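You operate a simulated robot arm through the tools that you are given. There is no shell and no other tool.

Carry out the task below with a simulated robot arm. There is one attempt and no reset: what you move stays moved.

Task
Free the motor from the vice and put it in the orange drawer.
Fine: wind the vice fully open, and afterwards wind the jaw all the way in; shut the drawer. Set down upright: motor.

The check looks at the end state, three seconds after you hand in, the way a careful person would. Anything else that was tipped, shoved, dropped, spilled or broken makes it a failure.

Robot
A 7-joint arm with a two-finger parallel gripper, fixed in place. Base frame: the origin is at the foot of the arm, x ahead of it, y to its left, z up. Readings come in m, rad, newtons and seconds.
Its first joint turns from -2.601 to 2.601 rad. Payload 3.43 kg.
The TCP is the grasp point between the finger pads, 0.03 m short of the fingertips. In the tool frame z runs along the fingers and y along their closing line. The gripper opens to 0.094 m. The fingers are 0.028 m wide and 0.01 m thick; the gripper's body (0.05 by 0.096 m) begins 0.055 m behind the TCP.
Orientation is told as [roll, pitch, yaw] about the base's x, y, z axes, in that order, counted from this pose: with the fingers straight down and closing along the base's y, the tool's x points along the base's -x, its y along +y and its z along -z.

Tools
- The arm moves only by the tool apply_moves. Its argument "moves" is a list of rows, each an object (a shift or turn left out is 0, a gripper value left out holds the last) with "linear": the shift along the tool's x, y, z in units of 150 mm (1.0 is 150 mm), a list of three; "rot": the turn, a rotation vector about the tool's x, y, z in units of 60 degrees (1.0 is 60 degrees), a list of three; "grip": the gripper command, from -1 (shut) to 1 (fully open), values between in proportion. In form: [{"linear": [tx, ty, tz], "rot": [wx, wy, wz], "grip": grip}, ...]. A call has 1 to 20 rows; each row is the pose to reach, as a shift and turn from the pose commanded when the call began, along the tool's axes at that moment. A call with a number of a shift or a turn outside -1 to 1 is refused whole. Each row takes 0.2 s and may step no farther than 0.05 m and 0.15 rad from the row before; otherwise, or with a gripper value out of range, the whole call is refused. A pose out of reach is approached as far as the arm can. The call stops where the force on the tool passes 50 N (or 10 N more than at its start, if that is more) or the arm is blocked; 0.2 s more then pass. Each finger travels about 0.045 m/s and halts on what it meets, pressing with about 23 N; the grip force reading is that of the motor and also rises with nothing between the fingers. The clock runs only during rows and for 0.2 s after the last one: add rows that repeat a pose to give the fingers time. The reply holds the time, the measured pose of the TCP, the force on the tool along the base axes, the opening and the grip force, in the units named above and with some noise, with the torque about the TCP (base axes, N m) and any sound that the robot's microphone picked up.
- Cameras (640 x 400 px; columns grow to the right, rows downward): "scene" is fixed at [0.0506, -0.6495, 1.4749]; the picture's right is [0.06, -1.00, 0.00], its down [-0.55, -0.03, -0.83] and it looks along [0.83, 0.05, -0.55] (base axes); focal length 369 px, centre (320, 200). "wrist" rides on the gripper at [0.076, 0.014, -0.102] in the tool frame; the picture's right is [-0.18, 0.98, 0.00], its down [-0.75, -0.14, -0.64] and it looks along [-0.63, -0.12, 0.77] (tool axes); focal length 243 px, centre (320, 200). There is no depth. A picture from a camera that has moved, and an enlarged one, comes with that camera's place and axes in the base frame and with its lens.
- snapshot(camera): a new picture of that camera. The clock stands still meanwhile.
- zoom(camera, box): a new picture of the part [left, top, right, bottom] of that camera's present view, enlarged. The clock stands still meanwhile.
- finish_job(): hands the job in; it is judged then, once.

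Places have to be worked out from the pictures, the camera data and where the tool is seen. Open the gripper and draw the arm clear of the work before you hand the job in, unless the task says otherwise.

The tools are called as a command line: name --argument value ..., lists and objects as JSON in quotes. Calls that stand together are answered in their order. apply_moves: Moves the arm, as the interface text tells. Its arguments: {"type":"object","properties":{"moves":{"type":"array","items":{"type":"object","properties":{"linear":{"type":"array","items":{"type":"number"}},"rot":{"type":"array","items":{"type":"number"}},"grip":{"type":"number"}}}}},"required":["moves"]} The other tools are called the same way: snapshot (camera) takes a picture; zoom (camera, box) takes an enlarged picture of a part of a camera's view; finish_job () hands the job in.

At the start:

```text
clock: 0.0
tool_pos: [0.7823, -0.6023, 1.1378]
orientation: [0.001, 0.0, -0.001]
ft_force: [0.7, -0.2, -0.3]
ft_torque: [0.0, 0.0, 0.0]
finger_gap: 0.0941
grip_force: 0.0
```

scene: 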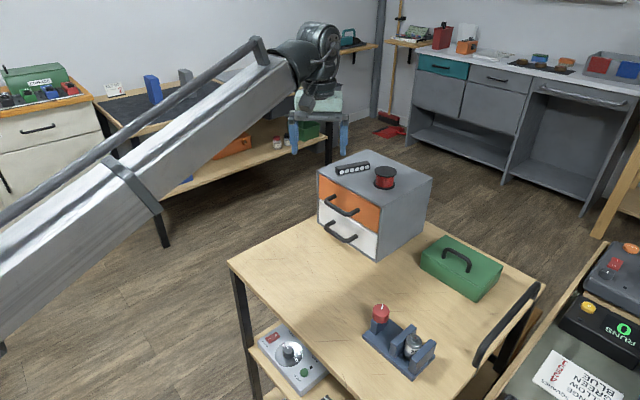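
wrist: 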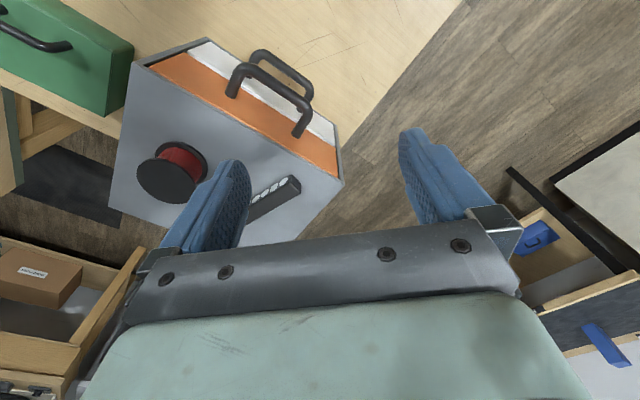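

The scene shows a table with an orange/white drawer box, a green case, and a small blue-grey vice holding a motor. I'll enlarge the vice and the drawer to understand them.

zoom --camera "scene" --box '[340, 280, 460, 390]'

zoom --camera "scene" --box '[300, 140, 460, 270]'

zoom --camera "scene" --box '[240, 300, 360, 400]'

```text
3.64 times, centred on (400, 335) of scene
camera zoom: at [0.0506, -0.6495, 1.4749], right [0.06, -1.0, 0.0], down [-0.55, -0.03, -0.83], along [0.83, 0.05, -0.55], focal length 1341 px, centre (29, -291)
```

zoom: 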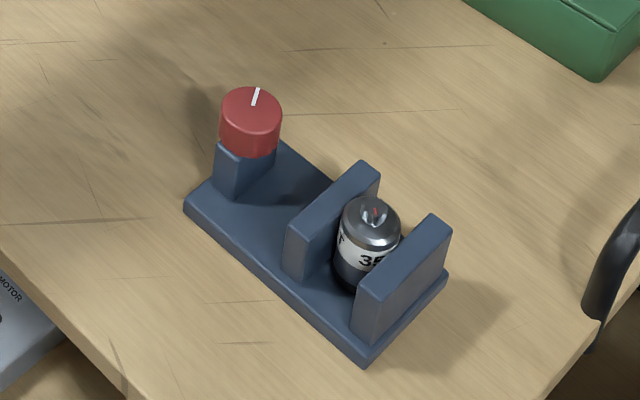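

```text
3.08 times, centred on (380, 205) of scene
camera zoom: at [0.0506, -0.6495, 1.4749], right [0.06, -1.0, 0.0], down [-0.55, -0.03, -0.83], along [0.83, 0.05, -0.55], focal length 1135 px, centre (135, 185)
```

zoom: 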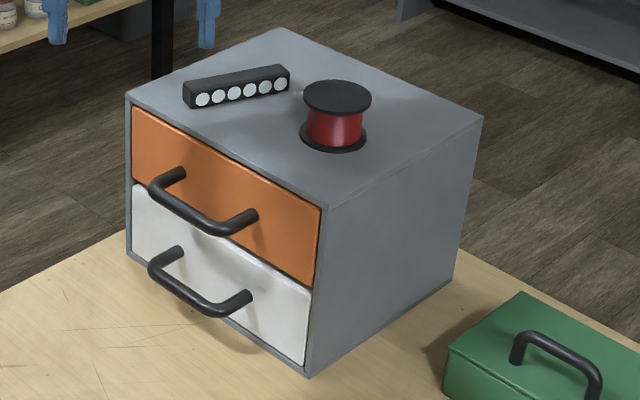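

```text
4.00 times, centred on (300, 350) of scene
camera zoom: at [0.0506, -0.6495, 1.4749], right [0.06, -1.0, 0.0], down [-0.55, -0.03, -0.83], along [0.83, 0.05, -0.55], focal length 1475 px, centre (400, -400)
```

zoom: 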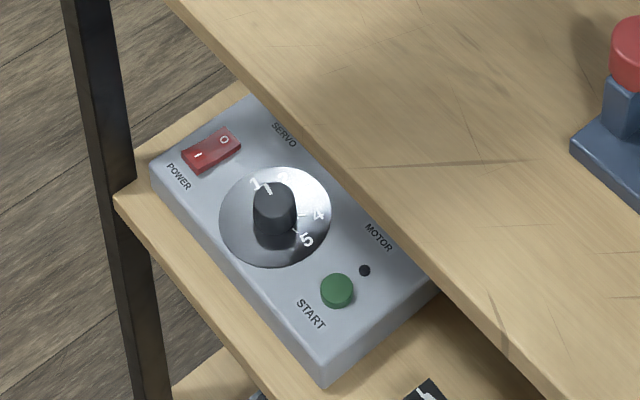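

The box's top is around z≈1.016 and the table around z≈0.853. The box is turned about 45°, with the upper (orange) handle bar near (0.766,-0.646,0.978). I'll zoom in on the handle from the wrist before moving.

zoom --camera "wrist" --box '[200, 30, 360, 200]'

zoom --camera "wrist" --box '[100, 30, 350, 250]'

```text
2.35 times, centred on (280, 115) of wrist
camera zoom: at [0.7061, -0.5878, 1.2411], right [0.18, 0.98, 0.0], down [0.75, -0.14, 0.64], along [0.63, -0.12, -0.77], focal length 571 px, centre (414, 400)
```

zoom: 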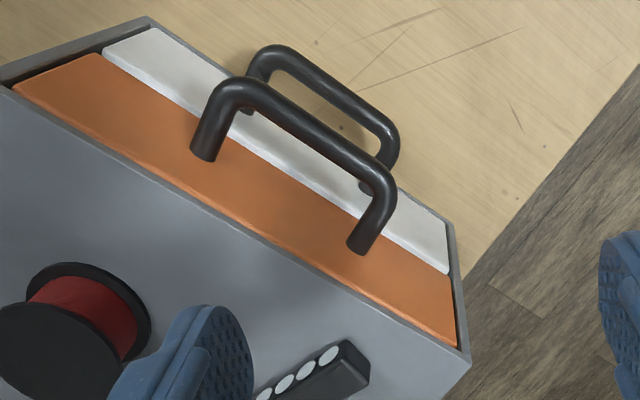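

```text
1.82 times, centred on (225, 140) of wrist
camera zoom: at [0.7061, -0.5878, 1.2411], right [0.18, 0.98, 0.0], down [0.75, -0.14, 0.64], along [0.63, -0.12, -0.77], focal length 441 px, centre (493, 309)
```

zoom: 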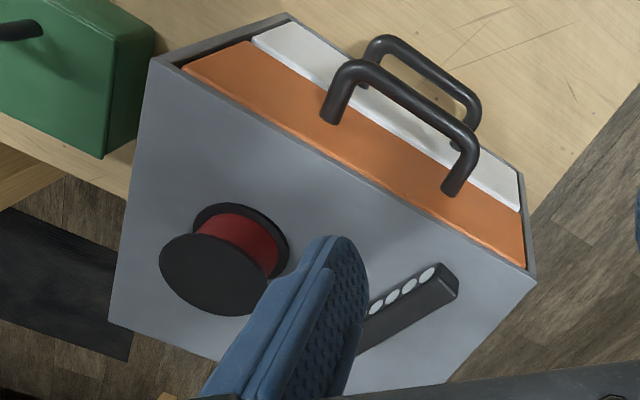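

The bar is about 35 mm off the face, runs at 45°, and is about 12 mm thick. I'll yaw the tool 45° so it closes across the bar, narrow the gripper, and shift towards the pre-grasp position while staying high.

apply_moves --moves '[{"linear": [0.05, -0.02, 0], "rot": [0, 0, -0.125], "grip": -0.25}, {"linear": [0.1, -0.05, 0], "rot": [0, 0, -0.25]}, {"linear": [0.15, -0.08, 0], "rot": [0, 0, -0.375]}, {"linear": [0.2, -0.1, 0], "rot": [0, 0, -0.5]}, {"linear": [0.25, -0.133, 0], "rot": [0, 0, -0.625]}, {"linear": [0.253, -0.133, 0], "rot": [0, 0, -0.75]}, {"linear": [0.253, -0.133, 0], "rot": [0, 0, -0.75]}]'

```text
clock: 1.6
tool_pos: [0.745, -0.6222, 1.1385]
orientation: [0.0, 0.0, 0.787]
ft_force: [-0.6, -0.2, 0.0]
ft_torque: [-0.01, 0.0, 0.02]
finger_gap: 0.0353
grip_force: 0.1
```

Yaw is 45° as planned. Now I'll tilt 20° about tool x so the fingers point slightly at the drawer, and lower to the pre-grasp height.

apply_moves --moves '[{"linear": [0, 0, 0.1], "rot": [0.11, 0, 0]}, {"linear": [0, 0, 0.2], "rot": [0.22, 0, 0]}, {"linear": [0, 0, 0.32], "rot": [0.333, 0, 0]}, {"linear": [0, 0, 0.44], "rot": [0.333, 0, 0]}, {"linear": [0, 0, 0.44], "rot": [0.333, 0, 0]}]'

snapshot --camera "wrist"

zoom --camera "scene" --box '[260, 90, 460, 270]'

```text
clock: 2.8
tool_pos: [0.7441, -0.622, 1.0719]
orientation: [-0.35, 0.001, 0.785]
ft_force: [0.5, 1.0, 0.1]
ft_torque: [-0.04, -0.02, -0.02]
finger_gap: 0.0354
grip_force: 0.1
```

```text
taken
camera wrist: at [0.6554, -0.6415, 1.163], right [-0.52, 0.78, -0.34], down [0.47, 0.59, 0.65], along [0.71, 0.18, -0.68], focal length 243 px, centre (320, 200)
```

wrist: 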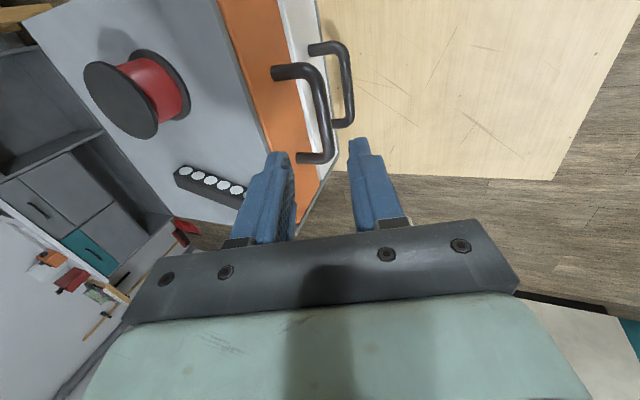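

```text
2.22 times, centred on (360, 180) of scene
camera zoom: at [0.0506, -0.6495, 1.4749], right [0.06, -1.0, 0.0], down [-0.55, -0.03, -0.83], along [0.83, 0.05, -0.55], focal length 820 px, centre (231, 244)
```

zoom: 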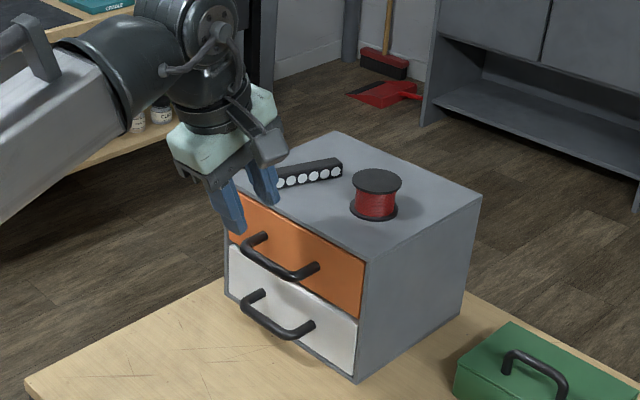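

The bar estimate from this view is (0.765,-0.644,0.978), which agrees with the earlier one. I'll descend 92 mm along the tool axis to straddle it.

apply_moves --moves '[{"linear": [0, 0, 0.15]}, {"linear": [0, 0, 0.3]}, {"linear": [0, 0, 0.42]}, {"linear": [0, 0, 0.52]}, {"linear": [0, 0, 0.613]}, {"linear": [0, 0, 0.613]}]'

snapshot --camera "wrist"

zoom --camera "scene" --box '[290, 130, 430, 230]'

```text
clock: 4.2
tool_pos: [0.7676, -0.6451, 0.985]
orientation: [-0.349, 0.001, 0.786]
ft_force: [-0.1, -0.3, -0.2]
ft_torque: [0.0, -0.01, 0.0]
finger_gap: 0.0352
grip_force: 0.0
```

```text
taken
camera wrist: at [0.6788, -0.6633, 1.0772], right [-0.52, 0.78, -0.34], down [0.47, 0.59, 0.65], along [0.71, 0.18, -0.68], focal length 243 px, centre (320, 200)
```

wrist: 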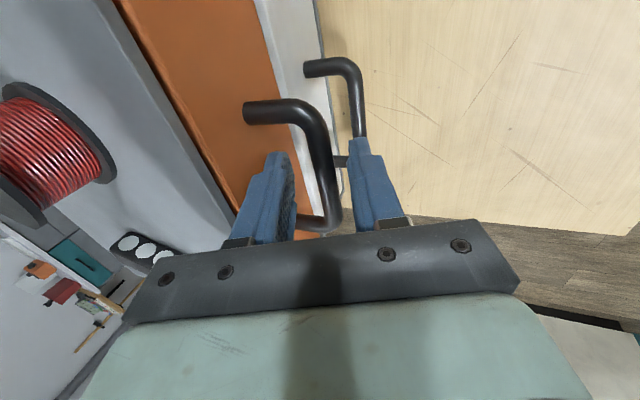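

```text
4.00 times, centred on (360, 180) of scene
camera zoom: at [0.0506, -0.6495, 1.4749], right [0.06, -1.0, 0.0], down [-0.55, -0.03, -0.83], along [0.83, 0.05, -0.55], focal length 1475 px, centre (160, 280)
```

zoom: 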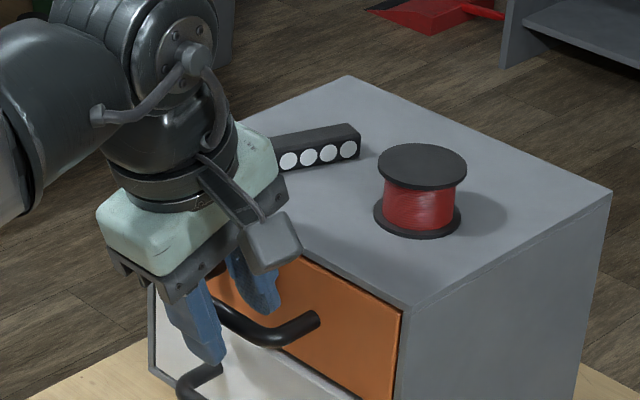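

The bar sits between the fingers, so I'll close on it.

apply_moves --moves '[{"grip": -1}, {"grip": -1}, {"grip": -1}, {"grip": -1}]'

```text
clock: 5.2
tool_pos: [0.7648, -0.6425, 0.9844]
orientation: [-0.345, -0.001, 0.788]
ft_force: [-15.7, 14.6, -11.7]
ft_torque: [-0.04, 0.39, 1.3]
finger_gap: 0.0117
grip_force: 45.4
```

Gripped (gap 11.7 mm). I'll pull along the drawer's outward direction in small steps.

apply_moves --moves '[{"linear": [0, 0.06, -0.022]}, {"linear": [0, 0.12, -0.044]}, {"linear": [0, 0.19, -0.069]}, {"linear": [0, 0.26, -0.095]}, {"linear": [0, 0.33, -0.12]}, {"linear": [0, 0.4, -0.146]}, {"linear": [0, 0.47, -0.171]}, {"linear": [0, 0.54, -0.197]}, {"linear": [0, 0.61, -0.222]}, {"linear": [0, 0.68, -0.248]}, {"linear": [0, 0.75, -0.273]}]'

snapshot --camera "scene"

snapshot --camera "wrist"

```text
clock: 7.6
tool_pos: [0.6817, -0.5595, 0.984]
orientation: [-0.349, 0.0, 0.786]
ft_force: [3.4, 6.4, -33.9]
ft_torque: [0.44, -0.19, 1.51]
finger_gap: 0.012
grip_force: 45.4
```

```text
taken
```

scene: 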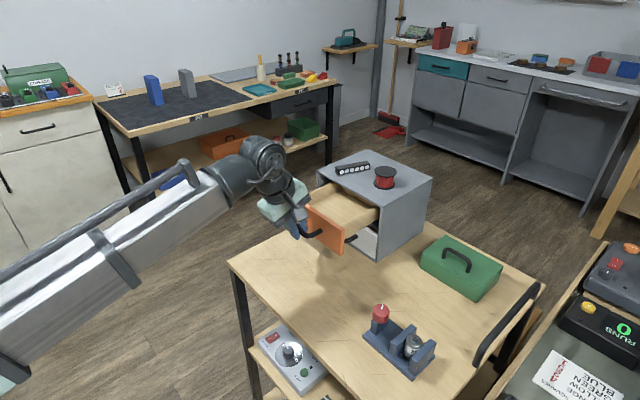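

```text
taken
camera wrist: at [0.5939, -0.5785, 1.0768], right [-0.52, 0.78, -0.33], down [0.47, 0.59, 0.65], along [0.71, 0.18, -0.68], focal length 243 px, centre (320, 200)
```

wrist: 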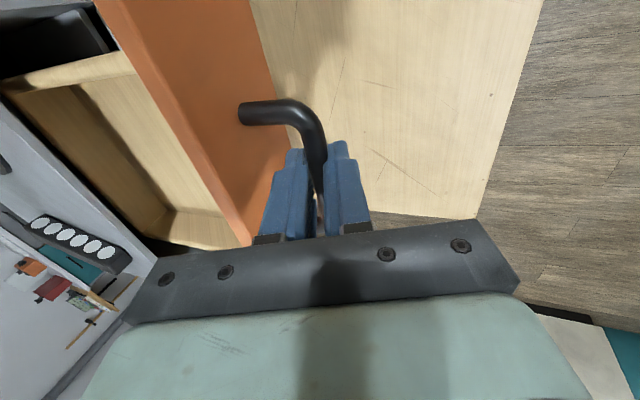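

The drawer is open about 120 mm. I'll open the fingers slightly and back off along the tool axis, then inspect the drawer interior.

apply_moves --moves '[{"grip": -0.25}, {"grip": -0.25}, {"grip": -0.25}, {"linear": [0, 0, -0.15]}, {"linear": [0, 0, -0.35]}, {"linear": [0, 0, -0.6]}, {"linear": [0, 0, -0.8]}, {"linear": [0, 0, -1.0]}, {"linear": [0, 0, -1.0]}]'

snapshot --camera "wrist"

zoom --camera "scene" --box '[290, 130, 450, 270]'

```text
clock: 9.6
tool_pos: [0.6443, -0.5245, 1.1269]
orientation: [-0.35, 0.0, 0.785]
ft_force: [-0.9, 0.4, 0.0]
ft_torque: [-0.01, 0.01, 0.03]
finger_gap: 0.0351
grip_force: 0.0
```

```text
taken
camera wrist: at [0.557, -0.5434, 1.2196], right [-0.52, 0.78, -0.34], down [0.47, 0.59, 0.65], along [0.71, 0.18, -0.68], focal length 243 px, centre (320, 200)
```

wrist: 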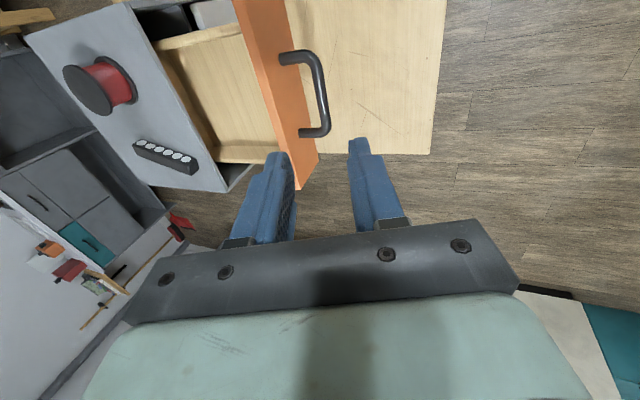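

```text
2.86 times, centred on (370, 200) of scene
camera zoom: at [0.0506, -0.6495, 1.4749], right [0.06, -1.0, 0.0], down [-0.55, -0.03, -0.83], along [0.83, 0.05, -0.55], focal length 1054 px, centre (177, 200)
```

zoom: 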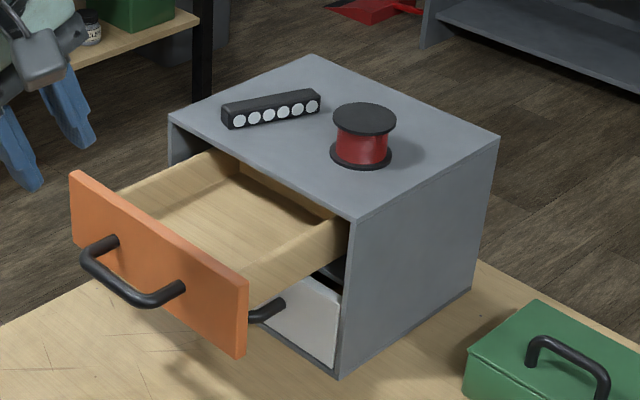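

The drawer is empty and open. I'll remove the tilt while travelling along tool x (towards the vice), staying high.

apply_moves --moves '[{"linear": [0.2, 0, 0], "rot": [-0.11, 0, 0]}, {"linear": [0.45, 0, 0], "rot": [-0.22, 0, 0]}, {"linear": [0.75, 0, 0], "rot": [-0.333, 0, 0]}, {"linear": [1.0, 0, 0], "rot": [-0.333, 0, 0]}, {"linear": [1.0, 0, 0], "rot": [-0.333, 0, 0]}]'

apply_moves --moves '[{"linear": [0.25, -0.08, 0]}, {"linear": [0.5, -0.16, 0]}, {"linear": [0.75, -0.25, 0]}, {"linear": [1.0, -0.333, 0]}, {"linear": [1.0, -0.333, 0]}]'

snapshot --camera "wrist"

snapshot --camera "scene"

```text
clock: 10.8
tool_pos: [0.5403, -0.6281, 1.1284]
orientation: [-0.002, 0.001, 0.786]
ft_force: [0.1, 0.5, -0.1]
ft_torque: [0.02, -0.02, 0.03]
finger_gap: 0.0354
grip_force: 0.0
```

```text
clock: 12.0
tool_pos: [0.4688, -0.7715, 1.1267]
orientation: [0.002, -0.001, 0.784]
ft_force: [0.0, -0.1, 0.3]
ft_torque: [0.01, 0.04, -0.01]
finger_gap: 0.0353
grip_force: 0.1
```

```text
taken
camera wrist: at [0.4049, -0.8139, 1.2301], right [-0.56, 0.83, 0.0], down [0.63, 0.43, 0.64], along [0.53, 0.36, -0.77], focal length 243 px, centre (320, 200)
```

wrist: 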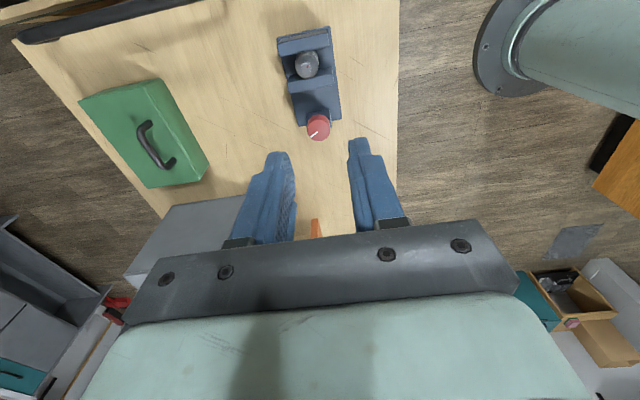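

```text
taken
```

scene: 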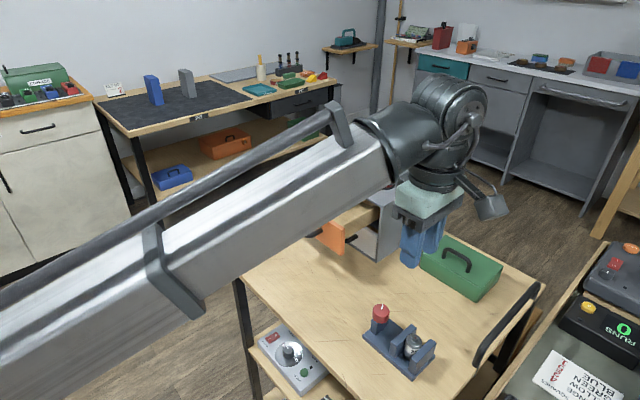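

Now I see the vice from the wrist; let me zoom to locate the knob and read its pointer.

zoom --camera "wrist" --box '[250, 10, 370, 160]'

```text
2.67 times, centred on (310, 85) of wrist
camera zoom: at [0.4049, -0.8139, 1.2301], right [-0.56, 0.83, 0.0], down [0.63, 0.43, 0.64], along [0.53, 0.36, -0.77], focal length 647 px, centre (347, 507)
```

zoom: 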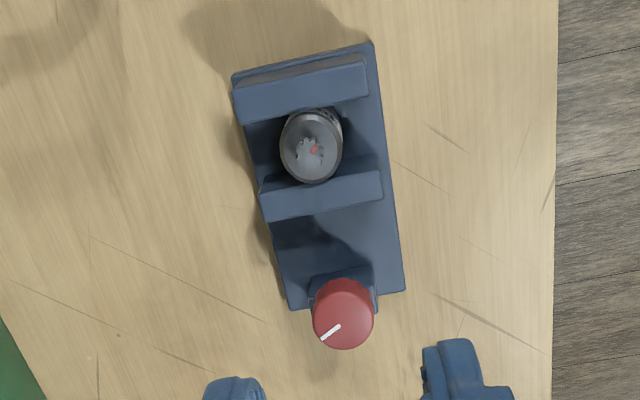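

Triangulation puts the knob top at about (0.523,-0.736,0.912), Ø≈31 mm. The motor top is at about (0.468,-0.792,0.904), and the vice axis runs along 45°. I'll move above the knob at z≈1.0 and open the fingers to about 55 mm.

apply_moves --moves '[{"linear": [-0.1, -0.02, 0], "rot": [0, 0, 0.13], "grip": 0.17}, {"linear": [-0.2, -0.04, 0.1], "rot": [0, 0, 0.26]}, {"linear": [-0.3, -0.06, 0.25], "rot": [0, 0, 0.39]}, {"linear": [-0.421, -0.086, 0.4], "rot": [0, 0, 0.52]}, {"linear": [-0.421, -0.086, 0.55], "rot": [0, 0, 0.65]}, {"linear": [-0.421, -0.086, 0.7], "rot": [0, 0, 0.78]}, {"linear": [-0.421, -0.086, 0.8], "rot": [0, 0, 0.91]}, {"linear": [-0.421, -0.086, 0.84], "rot": [0, 0, 1.0]}, {"linear": [-0.421, -0.086, 0.84], "rot": [0, 0, 1.0]}]'

snapshot --camera "wrist"

zoom --camera "scene" --box '[320, 230, 480, 390]'

```text
clock: 14.0
tool_pos: [0.5226, -0.7355, 1.0008]
orientation: [-0.001, 0.001, -0.263]
ft_force: [0.1, 0.0, 1.0]
ft_torque: [0.0, 0.02, 0.02]
finger_gap: 0.0551
grip_force: 0.1
```

```text
taken
camera wrist: at [0.4532, -0.7011, 1.104], right [0.43, 0.9, 0.0], down [0.69, -0.33, 0.64], along [0.58, -0.28, -0.77], focal length 243 px, centre (320, 200)
```

wrist: 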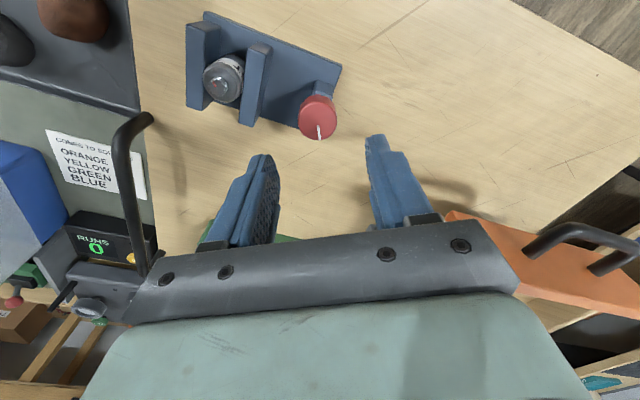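

```text
2.50 times, centred on (400, 310) of scene
camera zoom: at [0.0506, -0.6495, 1.4749], right [0.06, -1.0, 0.0], down [-0.55, -0.03, -0.83], along [0.83, 0.05, -0.55], focal length 922 px, centre (120, -75)
```

zoom: 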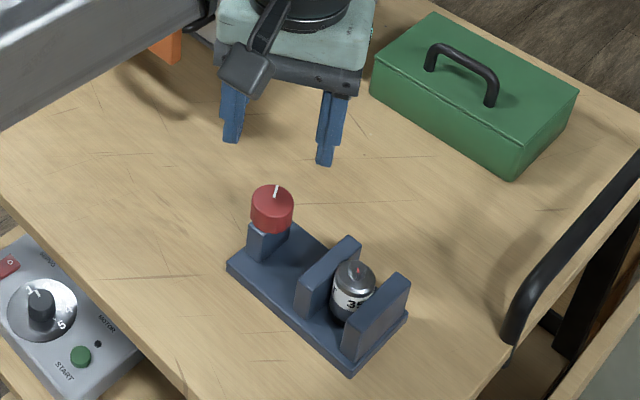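

I'll zoom the wrist view at the knob to refine its centre before descending.

zoom --camera "wrist" --box '[270, 70, 370, 150]'

zoom --camera "scene" --box '[360, 290, 440, 390]'

```text
5.00 times, centred on (320, 110) of wrist
camera zoom: at [0.4532, -0.7011, 1.104], right [0.43, 0.9, 0.0], down [0.69, -0.33, 0.64], along [0.58, -0.28, -0.77], focal length 1213 px, centre (320, 650)
```

zoom: 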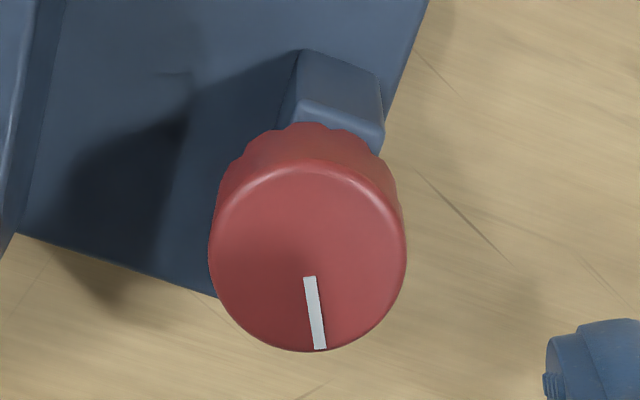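

```text
4.00 times, centred on (400, 340) of scene
camera zoom: at [0.0506, -0.6495, 1.4749], right [0.06, -1.0, 0.0], down [-0.55, -0.03, -0.83], along [0.83, 0.05, -0.55], focal length 1475 px, centre (0, -360)
```

zoom: 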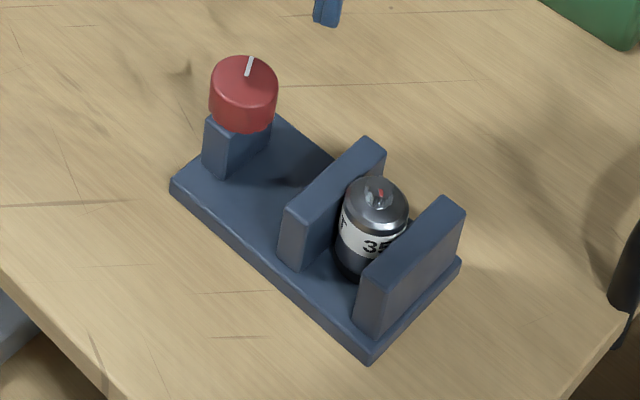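

The refined knob top centre is (0.523,-0.7365,0.909), Ø≈33 mm, about 18 mm tall. I'll descend to TCP z≈0.925 (tips ≈0.895) and close on it.

apply_moves --moves '[{"linear": [0, -0.007, 0.15]}, {"linear": [0, -0.007, 0.3]}, {"linear": [0, -0.007, 0.42]}, {"linear": [0, -0.007, 0.505]}, {"linear": [0, -0.007, 0.505]}]'

snapshot --camera "wrist"

zoom --camera "scene" --box '[340, 260, 460, 390]'

```text
clock: 15.2
tool_pos: [0.5227, -0.7355, 0.9233]
orientation: [0.0, 0.0, -0.263]
ft_force: [0.6, -0.4, 0.4]
ft_torque: [0.01, -0.01, -0.01]
finger_gap: 0.0547
grip_force: 0.1
```

```text
taken
camera wrist: at [0.4523, -0.7021, 1.0278], right [0.43, 0.9, 0.0], down [0.69, -0.33, 0.64], along [0.58, -0.28, -0.77], focal length 243 px, centre (320, 200)
```

wrist: 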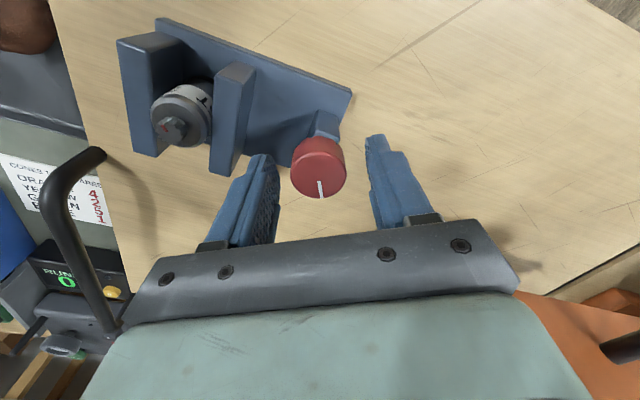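

```text
3.08 times, centred on (400, 325) of scene
camera zoom: at [0.0506, -0.6495, 1.4749], right [0.06, -1.0, 0.0], down [-0.55, -0.03, -0.83], along [0.83, 0.05, -0.55], focal length 1135 px, centre (74, -185)
```

zoom: 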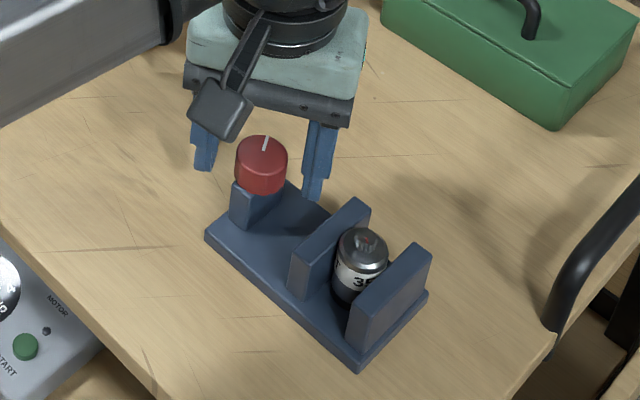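

The knob is centred between the fingers. Closing on it.

apply_moves --moves '[{"grip": -1}, {"grip": -1}, {"grip": -1}, {"grip": -1}]'

```text
clock: 16.2
tool_pos: [0.5224, -0.7369, 0.9244]
orientation: [-0.002, 0.0, -0.264]
ft_force: [-1.6, -7.0, -1.2]
ft_torque: [-0.19, -0.01, -0.16]
finger_gap: 0.0319
grip_force: 44.7
```

Knob gripped (Ø≈32 mm). I'll turn it about 30° counter-clockwise as a test of which way opens.

apply_moves --moves '[{"rot": [0, 0, -0.1]}, {"rot": [0, 0, -0.2]}, {"rot": [0, 0, -0.3]}, {"rot": [0, 0, -0.4]}, {"rot": [0, 0, -0.5]}, {"rot": [0, 0, -0.5]}]'

zoom --camera "scene" --box '[360, 290, 440, 390]'

snapshot --camera "wrist"

```text
clock: 17.6
tool_pos: [0.524, -0.7361, 0.9239]
orientation: [0.001, -0.002, 0.265]
ft_force: [0.6, 0.2, -3.3]
ft_torque: [-0.12, -0.02, -1.34]
finger_gap: 0.0389
grip_force: 46.0
```

```text
4.00 times, centred on (400, 340) of scene
camera zoom: at [0.0506, -0.6495, 1.4749], right [0.06, -1.0, 0.0], down [-0.55, -0.03, -0.83], along [0.83, 0.05, -0.55], focal length 1475 px, centre (0, -360)
```

zoom: 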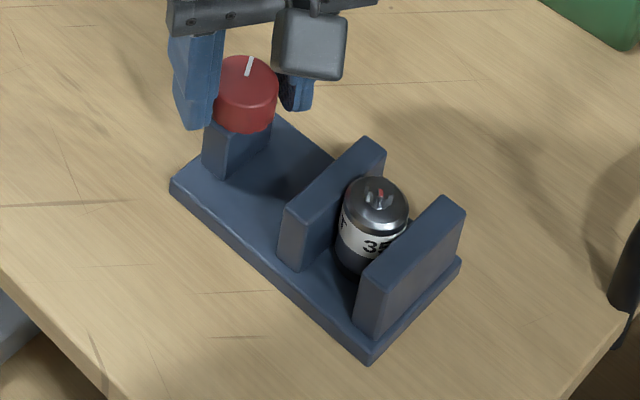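

```text
taken
camera wrist: at [0.4458, -0.7421, 1.0274], right [-0.08, 1.0, 0.0], down [0.76, 0.06, 0.64], along [0.64, 0.05, -0.77], focal length 243 px, centre (320, 200)
```

wrist: 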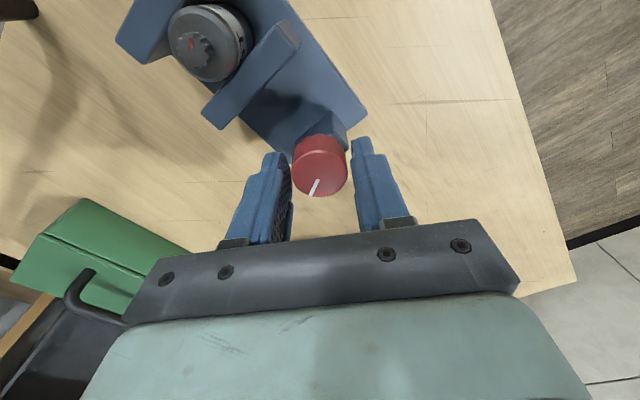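

The knob didn't turn and the fingers spread to 39 mm, so the tips were probably rubbing on the post below the knob. I'll release, lift a little, and look closely at where the knob ends.

apply_moves --moves '[{"grip": 0.17}, {"grip": 0.17}, {"linear": [0, 0, -0.1], "grip": 0.17}, {"linear": [0, 0, -0.2]}, {"linear": [0, 0, -0.2]}]'

zoom --camera "wrist" --box '[220, 60, 420, 220]'

zoom --camera "scene" --box '[360, 290, 400, 340]'

```text
clock: 18.8
tool_pos: [0.5234, -0.736, 0.9552]
orientation: [0.0, 0.0, 0.261]
ft_force: [0.5, -0.3, -0.1]
ft_torque: [0.01, -0.01, -0.02]
finger_gap: 0.0552
grip_force: 0.1
```

```text
2.50 times, centred on (320, 140) of wrist
camera zoom: at [0.4451, -0.7421, 1.0577], right [-0.08, 1.0, 0.0], down [0.76, 0.06, 0.64], along [0.64, 0.05, -0.77], focal length 606 px, centre (320, 350)
```

zoom: 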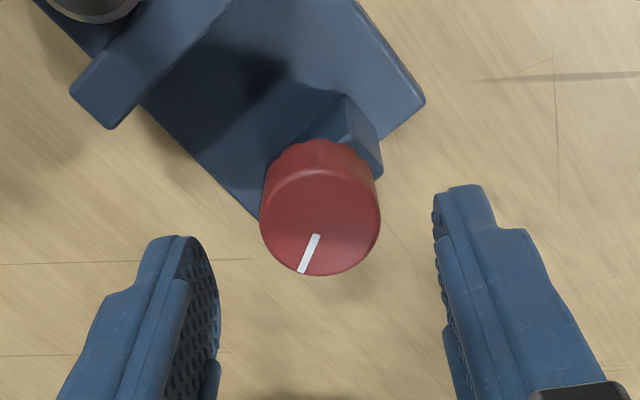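

```text
8.00 times, centred on (380, 315) of scene
camera zoom: at [0.0506, -0.6495, 1.4749], right [0.06, -1.0, 0.0], down [-0.55, -0.03, -0.83], along [0.83, 0.05, -0.55], focal length 2951 px, centre (-160, -720)
```

zoom: 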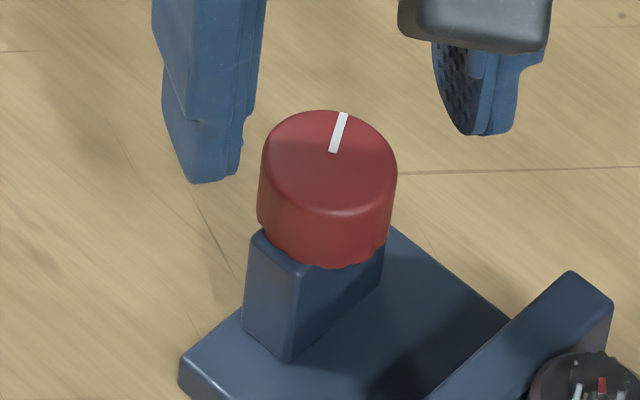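

The post under the knob is nearly as wide as the knob, and the knob spans about z 0.896–0.916. I'll turn back, regrip higher with TCP z≈0.931 (tips ≈0.901), and close.

apply_moves --moves '[{"rot": [0, 0, 0.12]}, {"rot": [0, 0, 0.24]}, {"rot": [0, 0, 0.36]}, {"rot": [0, 0, 0.5]}, {"linear": [0, 0, 0.08], "rot": [0, 0, 0.5]}, {"linear": [0, 0, 0.16], "rot": [0, 0, 0.5]}, {"linear": [0, 0, 0.16], "rot": [0, 0, 0.5], "grip": -1}, {"linear": [0, 0, 0.16], "rot": [0, 0, 0.5], "grip": -1}, {"linear": [0, 0, 0.16], "rot": [0, 0, 0.5], "grip": -1}, {"linear": [0, 0, 0.16], "rot": [0, 0, 0.5], "grip": -1}]'

apply_moves --moves '[{"rot": [0, 0, -0.1]}, {"rot": [0, 0, -0.2]}, {"rot": [0, 0, -0.3]}, {"rot": [0, 0, -0.4]}, {"rot": [0, 0, -0.4]}]'

zoom --camera "scene" --box '[360, 290, 440, 390]'

```text
clock: 21.0
tool_pos: [0.52, -0.7385, 0.932]
orientation: [0.001, -0.001, -0.261]
ft_force: [-0.5, -3.2, -1.3]
ft_torque: [0.09, -0.31, 0.02]
finger_gap: 0.0318
grip_force: 45.2
```

```text
clock: 22.2
tool_pos: [0.5215, -0.7377, 0.9303]
orientation: [0.002, 0.001, 0.155]
ft_force: [-13.7, 2.3, -10.9]
ft_torque: [-0.3, -0.41, 0.0]
finger_gap: 0.0316
grip_force: 45.2
```

```text
4.00 times, centred on (400, 340) of scene
camera zoom: at [0.0506, -0.6495, 1.4749], right [0.06, -1.0, 0.0], down [-0.55, -0.03, -0.83], along [0.83, 0.05, -0.55], focal length 1475 px, centre (0, -360)
```

zoom: 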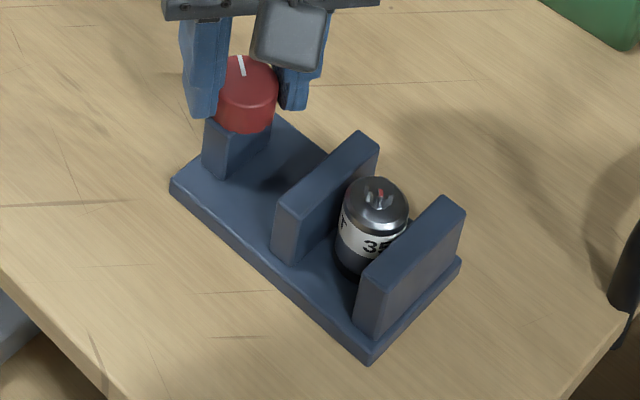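

The knob turned and the middle jaw moved towards the knob, so counter-clockwise opens the vice. Continuing to turn CCW by another 60°.

apply_moves --moves '[{"rot": [0, 0, -0.1]}, {"rot": [0, 0, -0.2]}, {"rot": [0, 0, -0.3]}, {"rot": [0, 0, -0.4]}, {"rot": [0, 0, -0.5]}, {"rot": [0, 0, -0.6]}, {"rot": [0, 0, -0.7]}, {"rot": [0, 0, -0.8]}, {"rot": [0, 0, -0.9]}, {"rot": [0, 0, -1.0]}, {"rot": [0, 0, -1.0]}]'

zoom --camera "scene" --box '[360, 290, 440, 390]'

snapshot --camera "wrist"

```text
clock: 24.6
tool_pos: [0.5221, -0.7372, 0.932]
orientation: [-0.001, 0.001, 1.205]
ft_force: [-16.2, -2.3, 8.3]
ft_torque: [1.04, 0.41, 0.04]
finger_gap: 0.0318
grip_force: 45.5
```

```text
4.00 times, centred on (400, 340) of scene
camera zoom: at [0.0506, -0.6495, 1.4749], right [0.06, -1.0, 0.0], down [-0.55, -0.03, -0.83], along [0.83, 0.05, -0.55], focal length 1475 px, centre (0, -360)
```

zoom: 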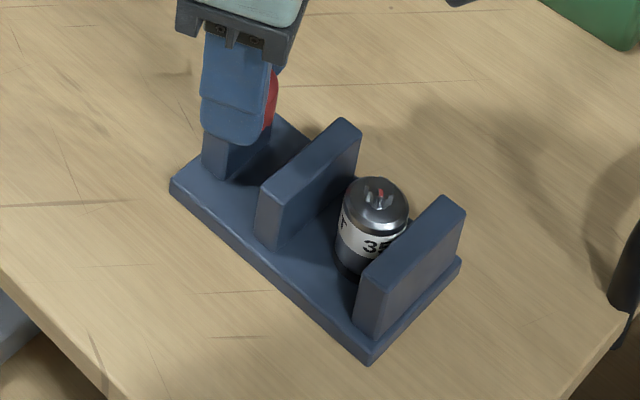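

```text
taken
camera wrist: at [0.4811, -0.8023, 1.0342], right [-0.85, 0.52, 0.0], down [0.4, 0.65, 0.64], along [0.34, 0.55, -0.77], focal length 243 px, centre (320, 200)
```

wrist: 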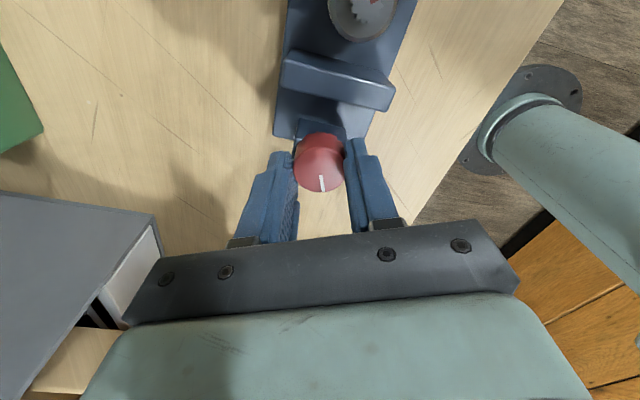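

84° turned and the jaw has moved about 10 mm with no stop yet. I'll release, lift, rotate back about 60°, and regrip.

apply_moves --moves '[{"grip": 0.1}, {"grip": 0.1}, {"linear": [0, 0, -0.13], "rot": [0, 0, 0.0]}, {"linear": [0, 0, -0.23], "rot": [0, 0, 0.12]}, {"linear": [0, 0, -0.23], "rot": [0, 0, 0.25]}, {"linear": [0, 0, -0.23], "rot": [0, 0, 0.38]}, {"linear": [0, 0, -0.23], "rot": [0, 0, 0.51]}, {"linear": [0, 0, -0.23], "rot": [0, 0, 0.64]}, {"linear": [0, 0, -0.23], "rot": [0, 0, 0.77]}, {"linear": [0, 0, -0.23], "rot": [0, 0, 0.9]}, {"linear": [0, 0, -0.15], "rot": [0, 0, 1.0]}, {"linear": [0, 0, -0.07], "rot": [0, 0, 1.0]}, {"linear": [0, 0, 0], "rot": [0, 0, 1.0]}, {"linear": [0, 0, 0], "rot": [0, 0, 1.0]}, {"linear": [0, 0, 0], "rot": [0, 0, 1.0], "grip": -1}, {"linear": [0, 0, 0], "rot": [0, 0, 1.0], "grip": -1}, {"linear": [0, 0, 0], "rot": [0, 0, 1.0], "grip": -1}, {"linear": [0, 0, 0], "rot": [0, 0, 1.0], "grip": -1}]'

apply_moves --moves '[{"rot": [0, 0, -0.1]}, {"rot": [0, 0, -0.2]}, {"rot": [0, 0, -0.3]}, {"rot": [0, 0, -0.4]}, {"rot": [0, 0, -0.5]}, {"rot": [0, 0, -0.6]}, {"rot": [0, 0, -0.7]}, {"rot": [0, 0, -0.8]}, {"rot": [0, 0, -0.9]}, {"rot": [0, 0, -1.0]}, {"rot": [0, 0, -1.0]}]'

zoom --camera "scene" --box '[360, 290, 440, 390]'

snapshot --camera "wrist"

```text
clock: 28.4
tool_pos: [0.5231, -0.7366, 0.9312]
orientation: [-0.001, 0.001, 0.157]
ft_force: [-1.6, 5.0, -4.0]
ft_torque: [-0.31, -0.24, 0.02]
finger_gap: 0.0314
grip_force: 45.1
```

```text
clock: 30.8
tool_pos: [0.5222, -0.7358, 0.9311]
orientation: [-0.002, 0.0, 1.206]
ft_force: [3.9, 14.2, 17.4]
ft_torque: [0.53, 0.09, 0.0]
finger_gap: 0.0316
grip_force: 44.9
```

```text
4.00 times, centred on (400, 340) of scene
camera zoom: at [0.0506, -0.6495, 1.4749], right [0.06, -1.0, 0.0], down [-0.55, -0.03, -0.83], along [0.83, 0.05, -0.55], focal length 1475 px, centre (0, -360)
```

zoom: 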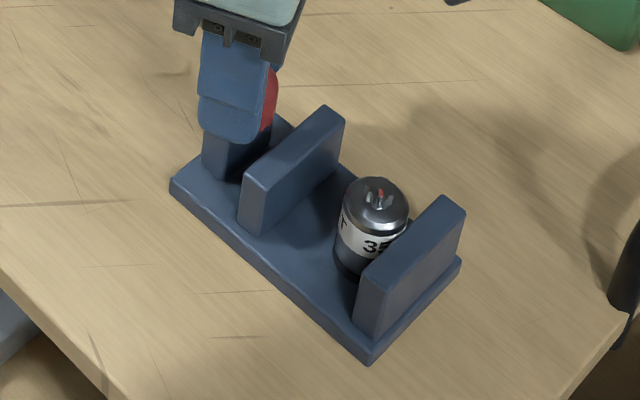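

```text
taken
camera wrist: at [0.4815, -0.8013, 1.0345], right [-0.85, 0.52, 0.0], down [0.4, 0.65, 0.64], along [0.34, 0.55, -0.77], focal length 243 px, centre (320, 200)
```

wrist: 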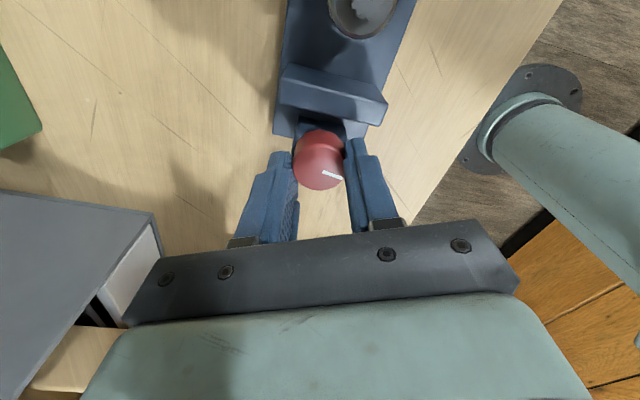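

The jaw is now close to the post with only a little travel left. I'll repeat the regrip and turn until it stops.

apply_moves --moves '[{"grip": 0.1}, {"grip": 0.1}, {"linear": [0, 0, -0.13], "rot": [0, 0, 0.0]}, {"linear": [0, 0, -0.23], "rot": [0, 0, 0.12]}, {"linear": [0, 0, -0.23], "rot": [0, 0, 0.25]}, {"linear": [0, 0, -0.23], "rot": [0, 0, 0.38]}, {"linear": [0, 0, -0.23], "rot": [0, 0, 0.51]}, {"linear": [0, 0, -0.23], "rot": [0, 0, 0.64]}, {"linear": [0, 0, -0.23], "rot": [0, 0, 0.77]}, {"linear": [0, 0, -0.23], "rot": [0, 0, 0.9]}, {"linear": [0, 0, -0.15], "rot": [0, 0, 1.0]}, {"linear": [0, 0, -0.07], "rot": [0, 0, 1.0]}, {"linear": [0, 0, 0], "rot": [0, 0, 1.0]}, {"linear": [0, 0, 0], "rot": [0, 0, 1.0]}, {"linear": [0, 0, 0], "rot": [0, 0, 1.0], "grip": -1}, {"linear": [0, 0, 0], "rot": [0, 0, 1.0], "grip": -1}, {"linear": [0, 0, 0], "rot": [0, 0, 1.0], "grip": -1}, {"linear": [0, 0, 0], "rot": [0, 0, 1.0], "grip": -1}]'

apply_moves --moves '[{"rot": [0, 0, -0.1]}, {"rot": [0, 0, -0.2]}, {"rot": [0, 0, -0.3]}, {"rot": [0, 0, -0.4]}, {"rot": [0, 0, -0.5]}, {"rot": [0, 0, -0.6]}, {"rot": [0, 0, -0.7]}, {"rot": [0, 0, -0.8]}, {"rot": [0, 0, -0.9]}, {"rot": [0, 0, -1.0]}, {"rot": [0, 0, -1.0]}]'

zoom --camera "scene" --box '[360, 290, 440, 390]'

snapshot --camera "wrist"

```text
clock: 34.6
tool_pos: [0.5236, -0.7359, 0.9298]
orientation: [0.001, -0.001, 0.158]
ft_force: [-0.5, 4.4, -3.4]
ft_torque: [-0.24, -0.19, -0.01]
finger_gap: 0.0313
grip_force: 44.8
```

```text
clock: 37.0
tool_pos: [0.523, -0.7375, 0.9312]
orientation: [0.001, 0.0, 1.205]
ft_force: [-13.2, 9.3, 1.4]
ft_torque: [0.17, 0.37, -0.13]
finger_gap: 0.0312
grip_force: 44.7
```

```text
4.00 times, centred on (400, 340) of scene
camera zoom: at [0.0506, -0.6495, 1.4749], right [0.06, -1.0, 0.0], down [-0.55, -0.03, -0.83], along [0.83, 0.05, -0.55], focal length 1475 px, centre (0, -360)
```

zoom: 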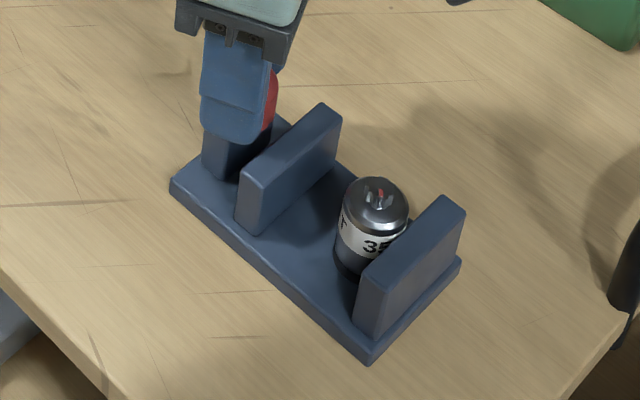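

```text
taken
camera wrist: at [0.4813, -0.8021, 1.0347], right [-0.85, 0.52, 0.0], down [0.4, 0.65, 0.64], along [0.34, 0.55, -0.77], focal length 243 px, centre (320, 200)
```

wrist: 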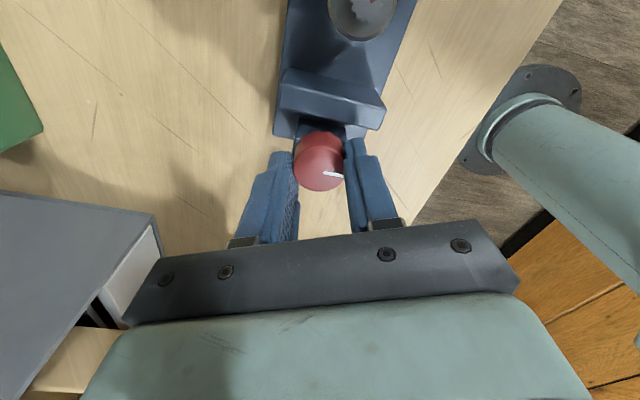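

The jaw moved only a touch more while the fingers slipped round the stopped knob, so the vice is fully open. I'll release, rise, and move over the motor with yaw 45°.

apply_moves --moves '[{"grip": 0.3}, {"grip": 0.3}, {"linear": [0, 0, -0.2]}, {"linear": [0, 0, -0.45]}, {"linear": [0, 0, -0.667], "rot": [0, 0, 0.1]}, {"linear": [0.15, 0.07, -0.667], "rot": [0, 0, 0.2]}, {"linear": [0.3, 0.14, -0.667], "rot": [0, 0, 0.3]}, {"linear": [0.445, 0.201, -0.667], "rot": [0, 0, 0.401]}, {"linear": [0.445, 0.201, -0.667], "rot": [0, 0, 0.401]}]'

snapshot --camera "wrist"

zoom --camera "scene" --box '[360, 290, 440, 390]'

```text
clock: 39.0
tool_pos: [0.4701, -0.7866, 1.0307]
orientation: [0.0, 0.0, 0.783]
ft_force: [0.5, 0.6, 0.3]
ft_torque: [-0.01, -0.01, 0.02]
finger_gap: 0.0611
grip_force: 0.1
```

```text
taken
camera wrist: at [0.4063, -0.83, 1.1342], right [-0.56, 0.83, 0.0], down [0.63, 0.43, 0.64], along [0.53, 0.36, -0.77], focal length 243 px, centre (320, 200)
```

wrist: 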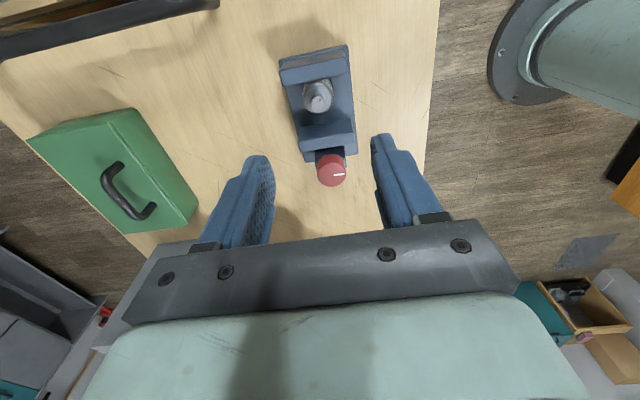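

```text
4.00 times, centred on (400, 340) of scene
camera zoom: at [0.0506, -0.6495, 1.4749], right [0.06, -1.0, 0.0], down [-0.55, -0.03, -0.83], along [0.83, 0.05, -0.55], focal length 1475 px, centre (0, -360)
```

zoom: 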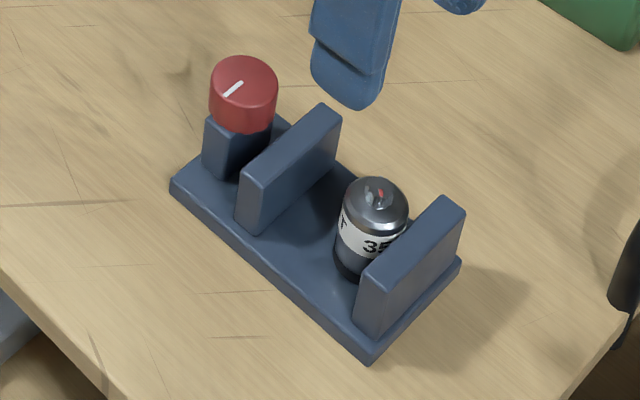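

The knob clearly hit its stop. Now I'll zoom on the motor to localise it for the grasp.

zoom --camera "wrist" --box '[270, 40, 370, 190]'

zoom --camera "scene" --box '[390, 320, 430, 370]'

```text
2.67 times, centred on (320, 115) of wrist
camera zoom: at [0.4063, -0.83, 1.1342], right [-0.56, 0.83, 0.0], down [0.63, 0.43, 0.64], along [0.53, 0.36, -0.77], focal length 647 px, centre (320, 427)
```

zoom: 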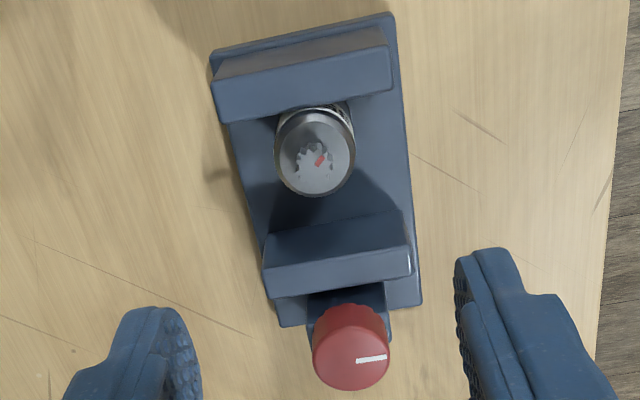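

```text
8.00 times, centred on (410, 345) of scene
camera zoom: at [0.0506, -0.6495, 1.4749], right [0.06, -1.0, 0.0], down [-0.55, -0.03, -0.83], along [0.83, 0.05, -0.55], focal length 2951 px, centre (-400, -960)
```

zoom: 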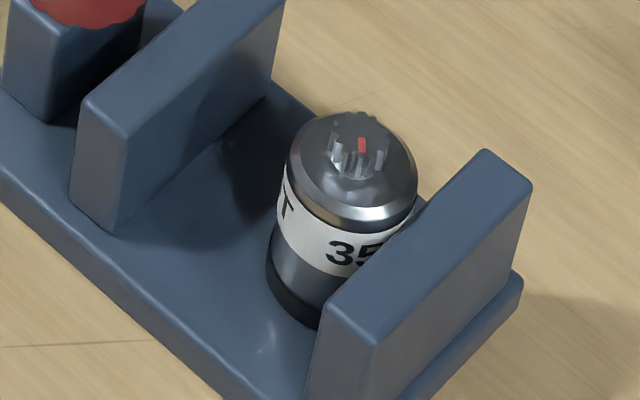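

The motor centre is at about (0.466,-0.791), Ø≈28 mm, with its shoulder top at z≈0.90. I'll descend with the tool biased about 4 mm towards the open side so the fingers clear the fixed jaw.

apply_moves --moves '[{"linear": [0.013, 0, 0.2]}, {"linear": [0.013, 0, 0.4]}, {"linear": [0.013, 0, 0.55]}, {"linear": [0.013, 0, 0.68]}, {"linear": [0.013, 0, 0.78]}, {"linear": [0.013, 0, 0.838]}, {"linear": [0.013, 0, 0.838]}]'

snapshot --camera "wrist"

zoom --camera "scene" --box '[360, 290, 440, 390]'

```text
clock: 40.6
tool_pos: [0.4686, -0.7901, 0.9038]
orientation: [0.001, 0.0, 0.783]
ft_force: [0.5, 0.4, 1.1]
ft_torque: [-0.01, -0.02, 0.01]
finger_gap: 0.0613
grip_force: 0.0
```

```text
taken
camera wrist: at [0.4052, -0.8332, 1.0074], right [-0.56, 0.83, 0.0], down [0.63, 0.43, 0.64], along [0.53, 0.36, -0.77], focal length 243 px, centre (320, 200)
```

wrist: 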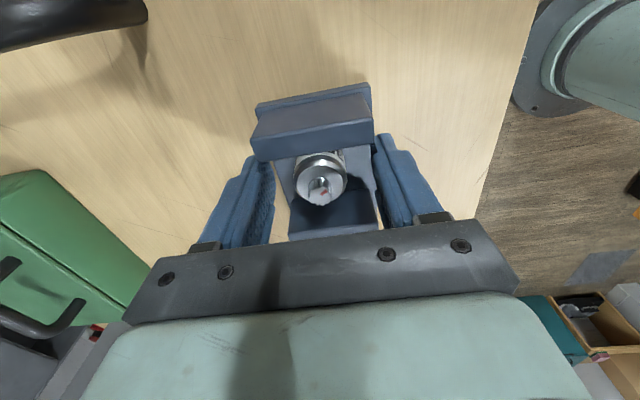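

```text
4.00 times, centred on (400, 340) of scene
camera zoom: at [0.0506, -0.6495, 1.4749], right [0.06, -1.0, 0.0], down [-0.55, -0.03, -0.83], along [0.83, 0.05, -0.55], focal length 1475 px, centre (0, -360)
```

zoom: 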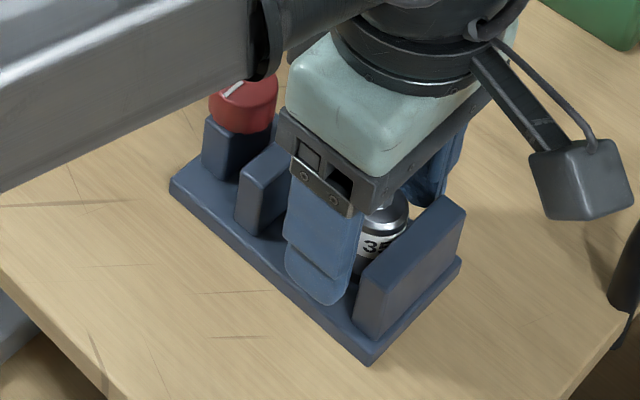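

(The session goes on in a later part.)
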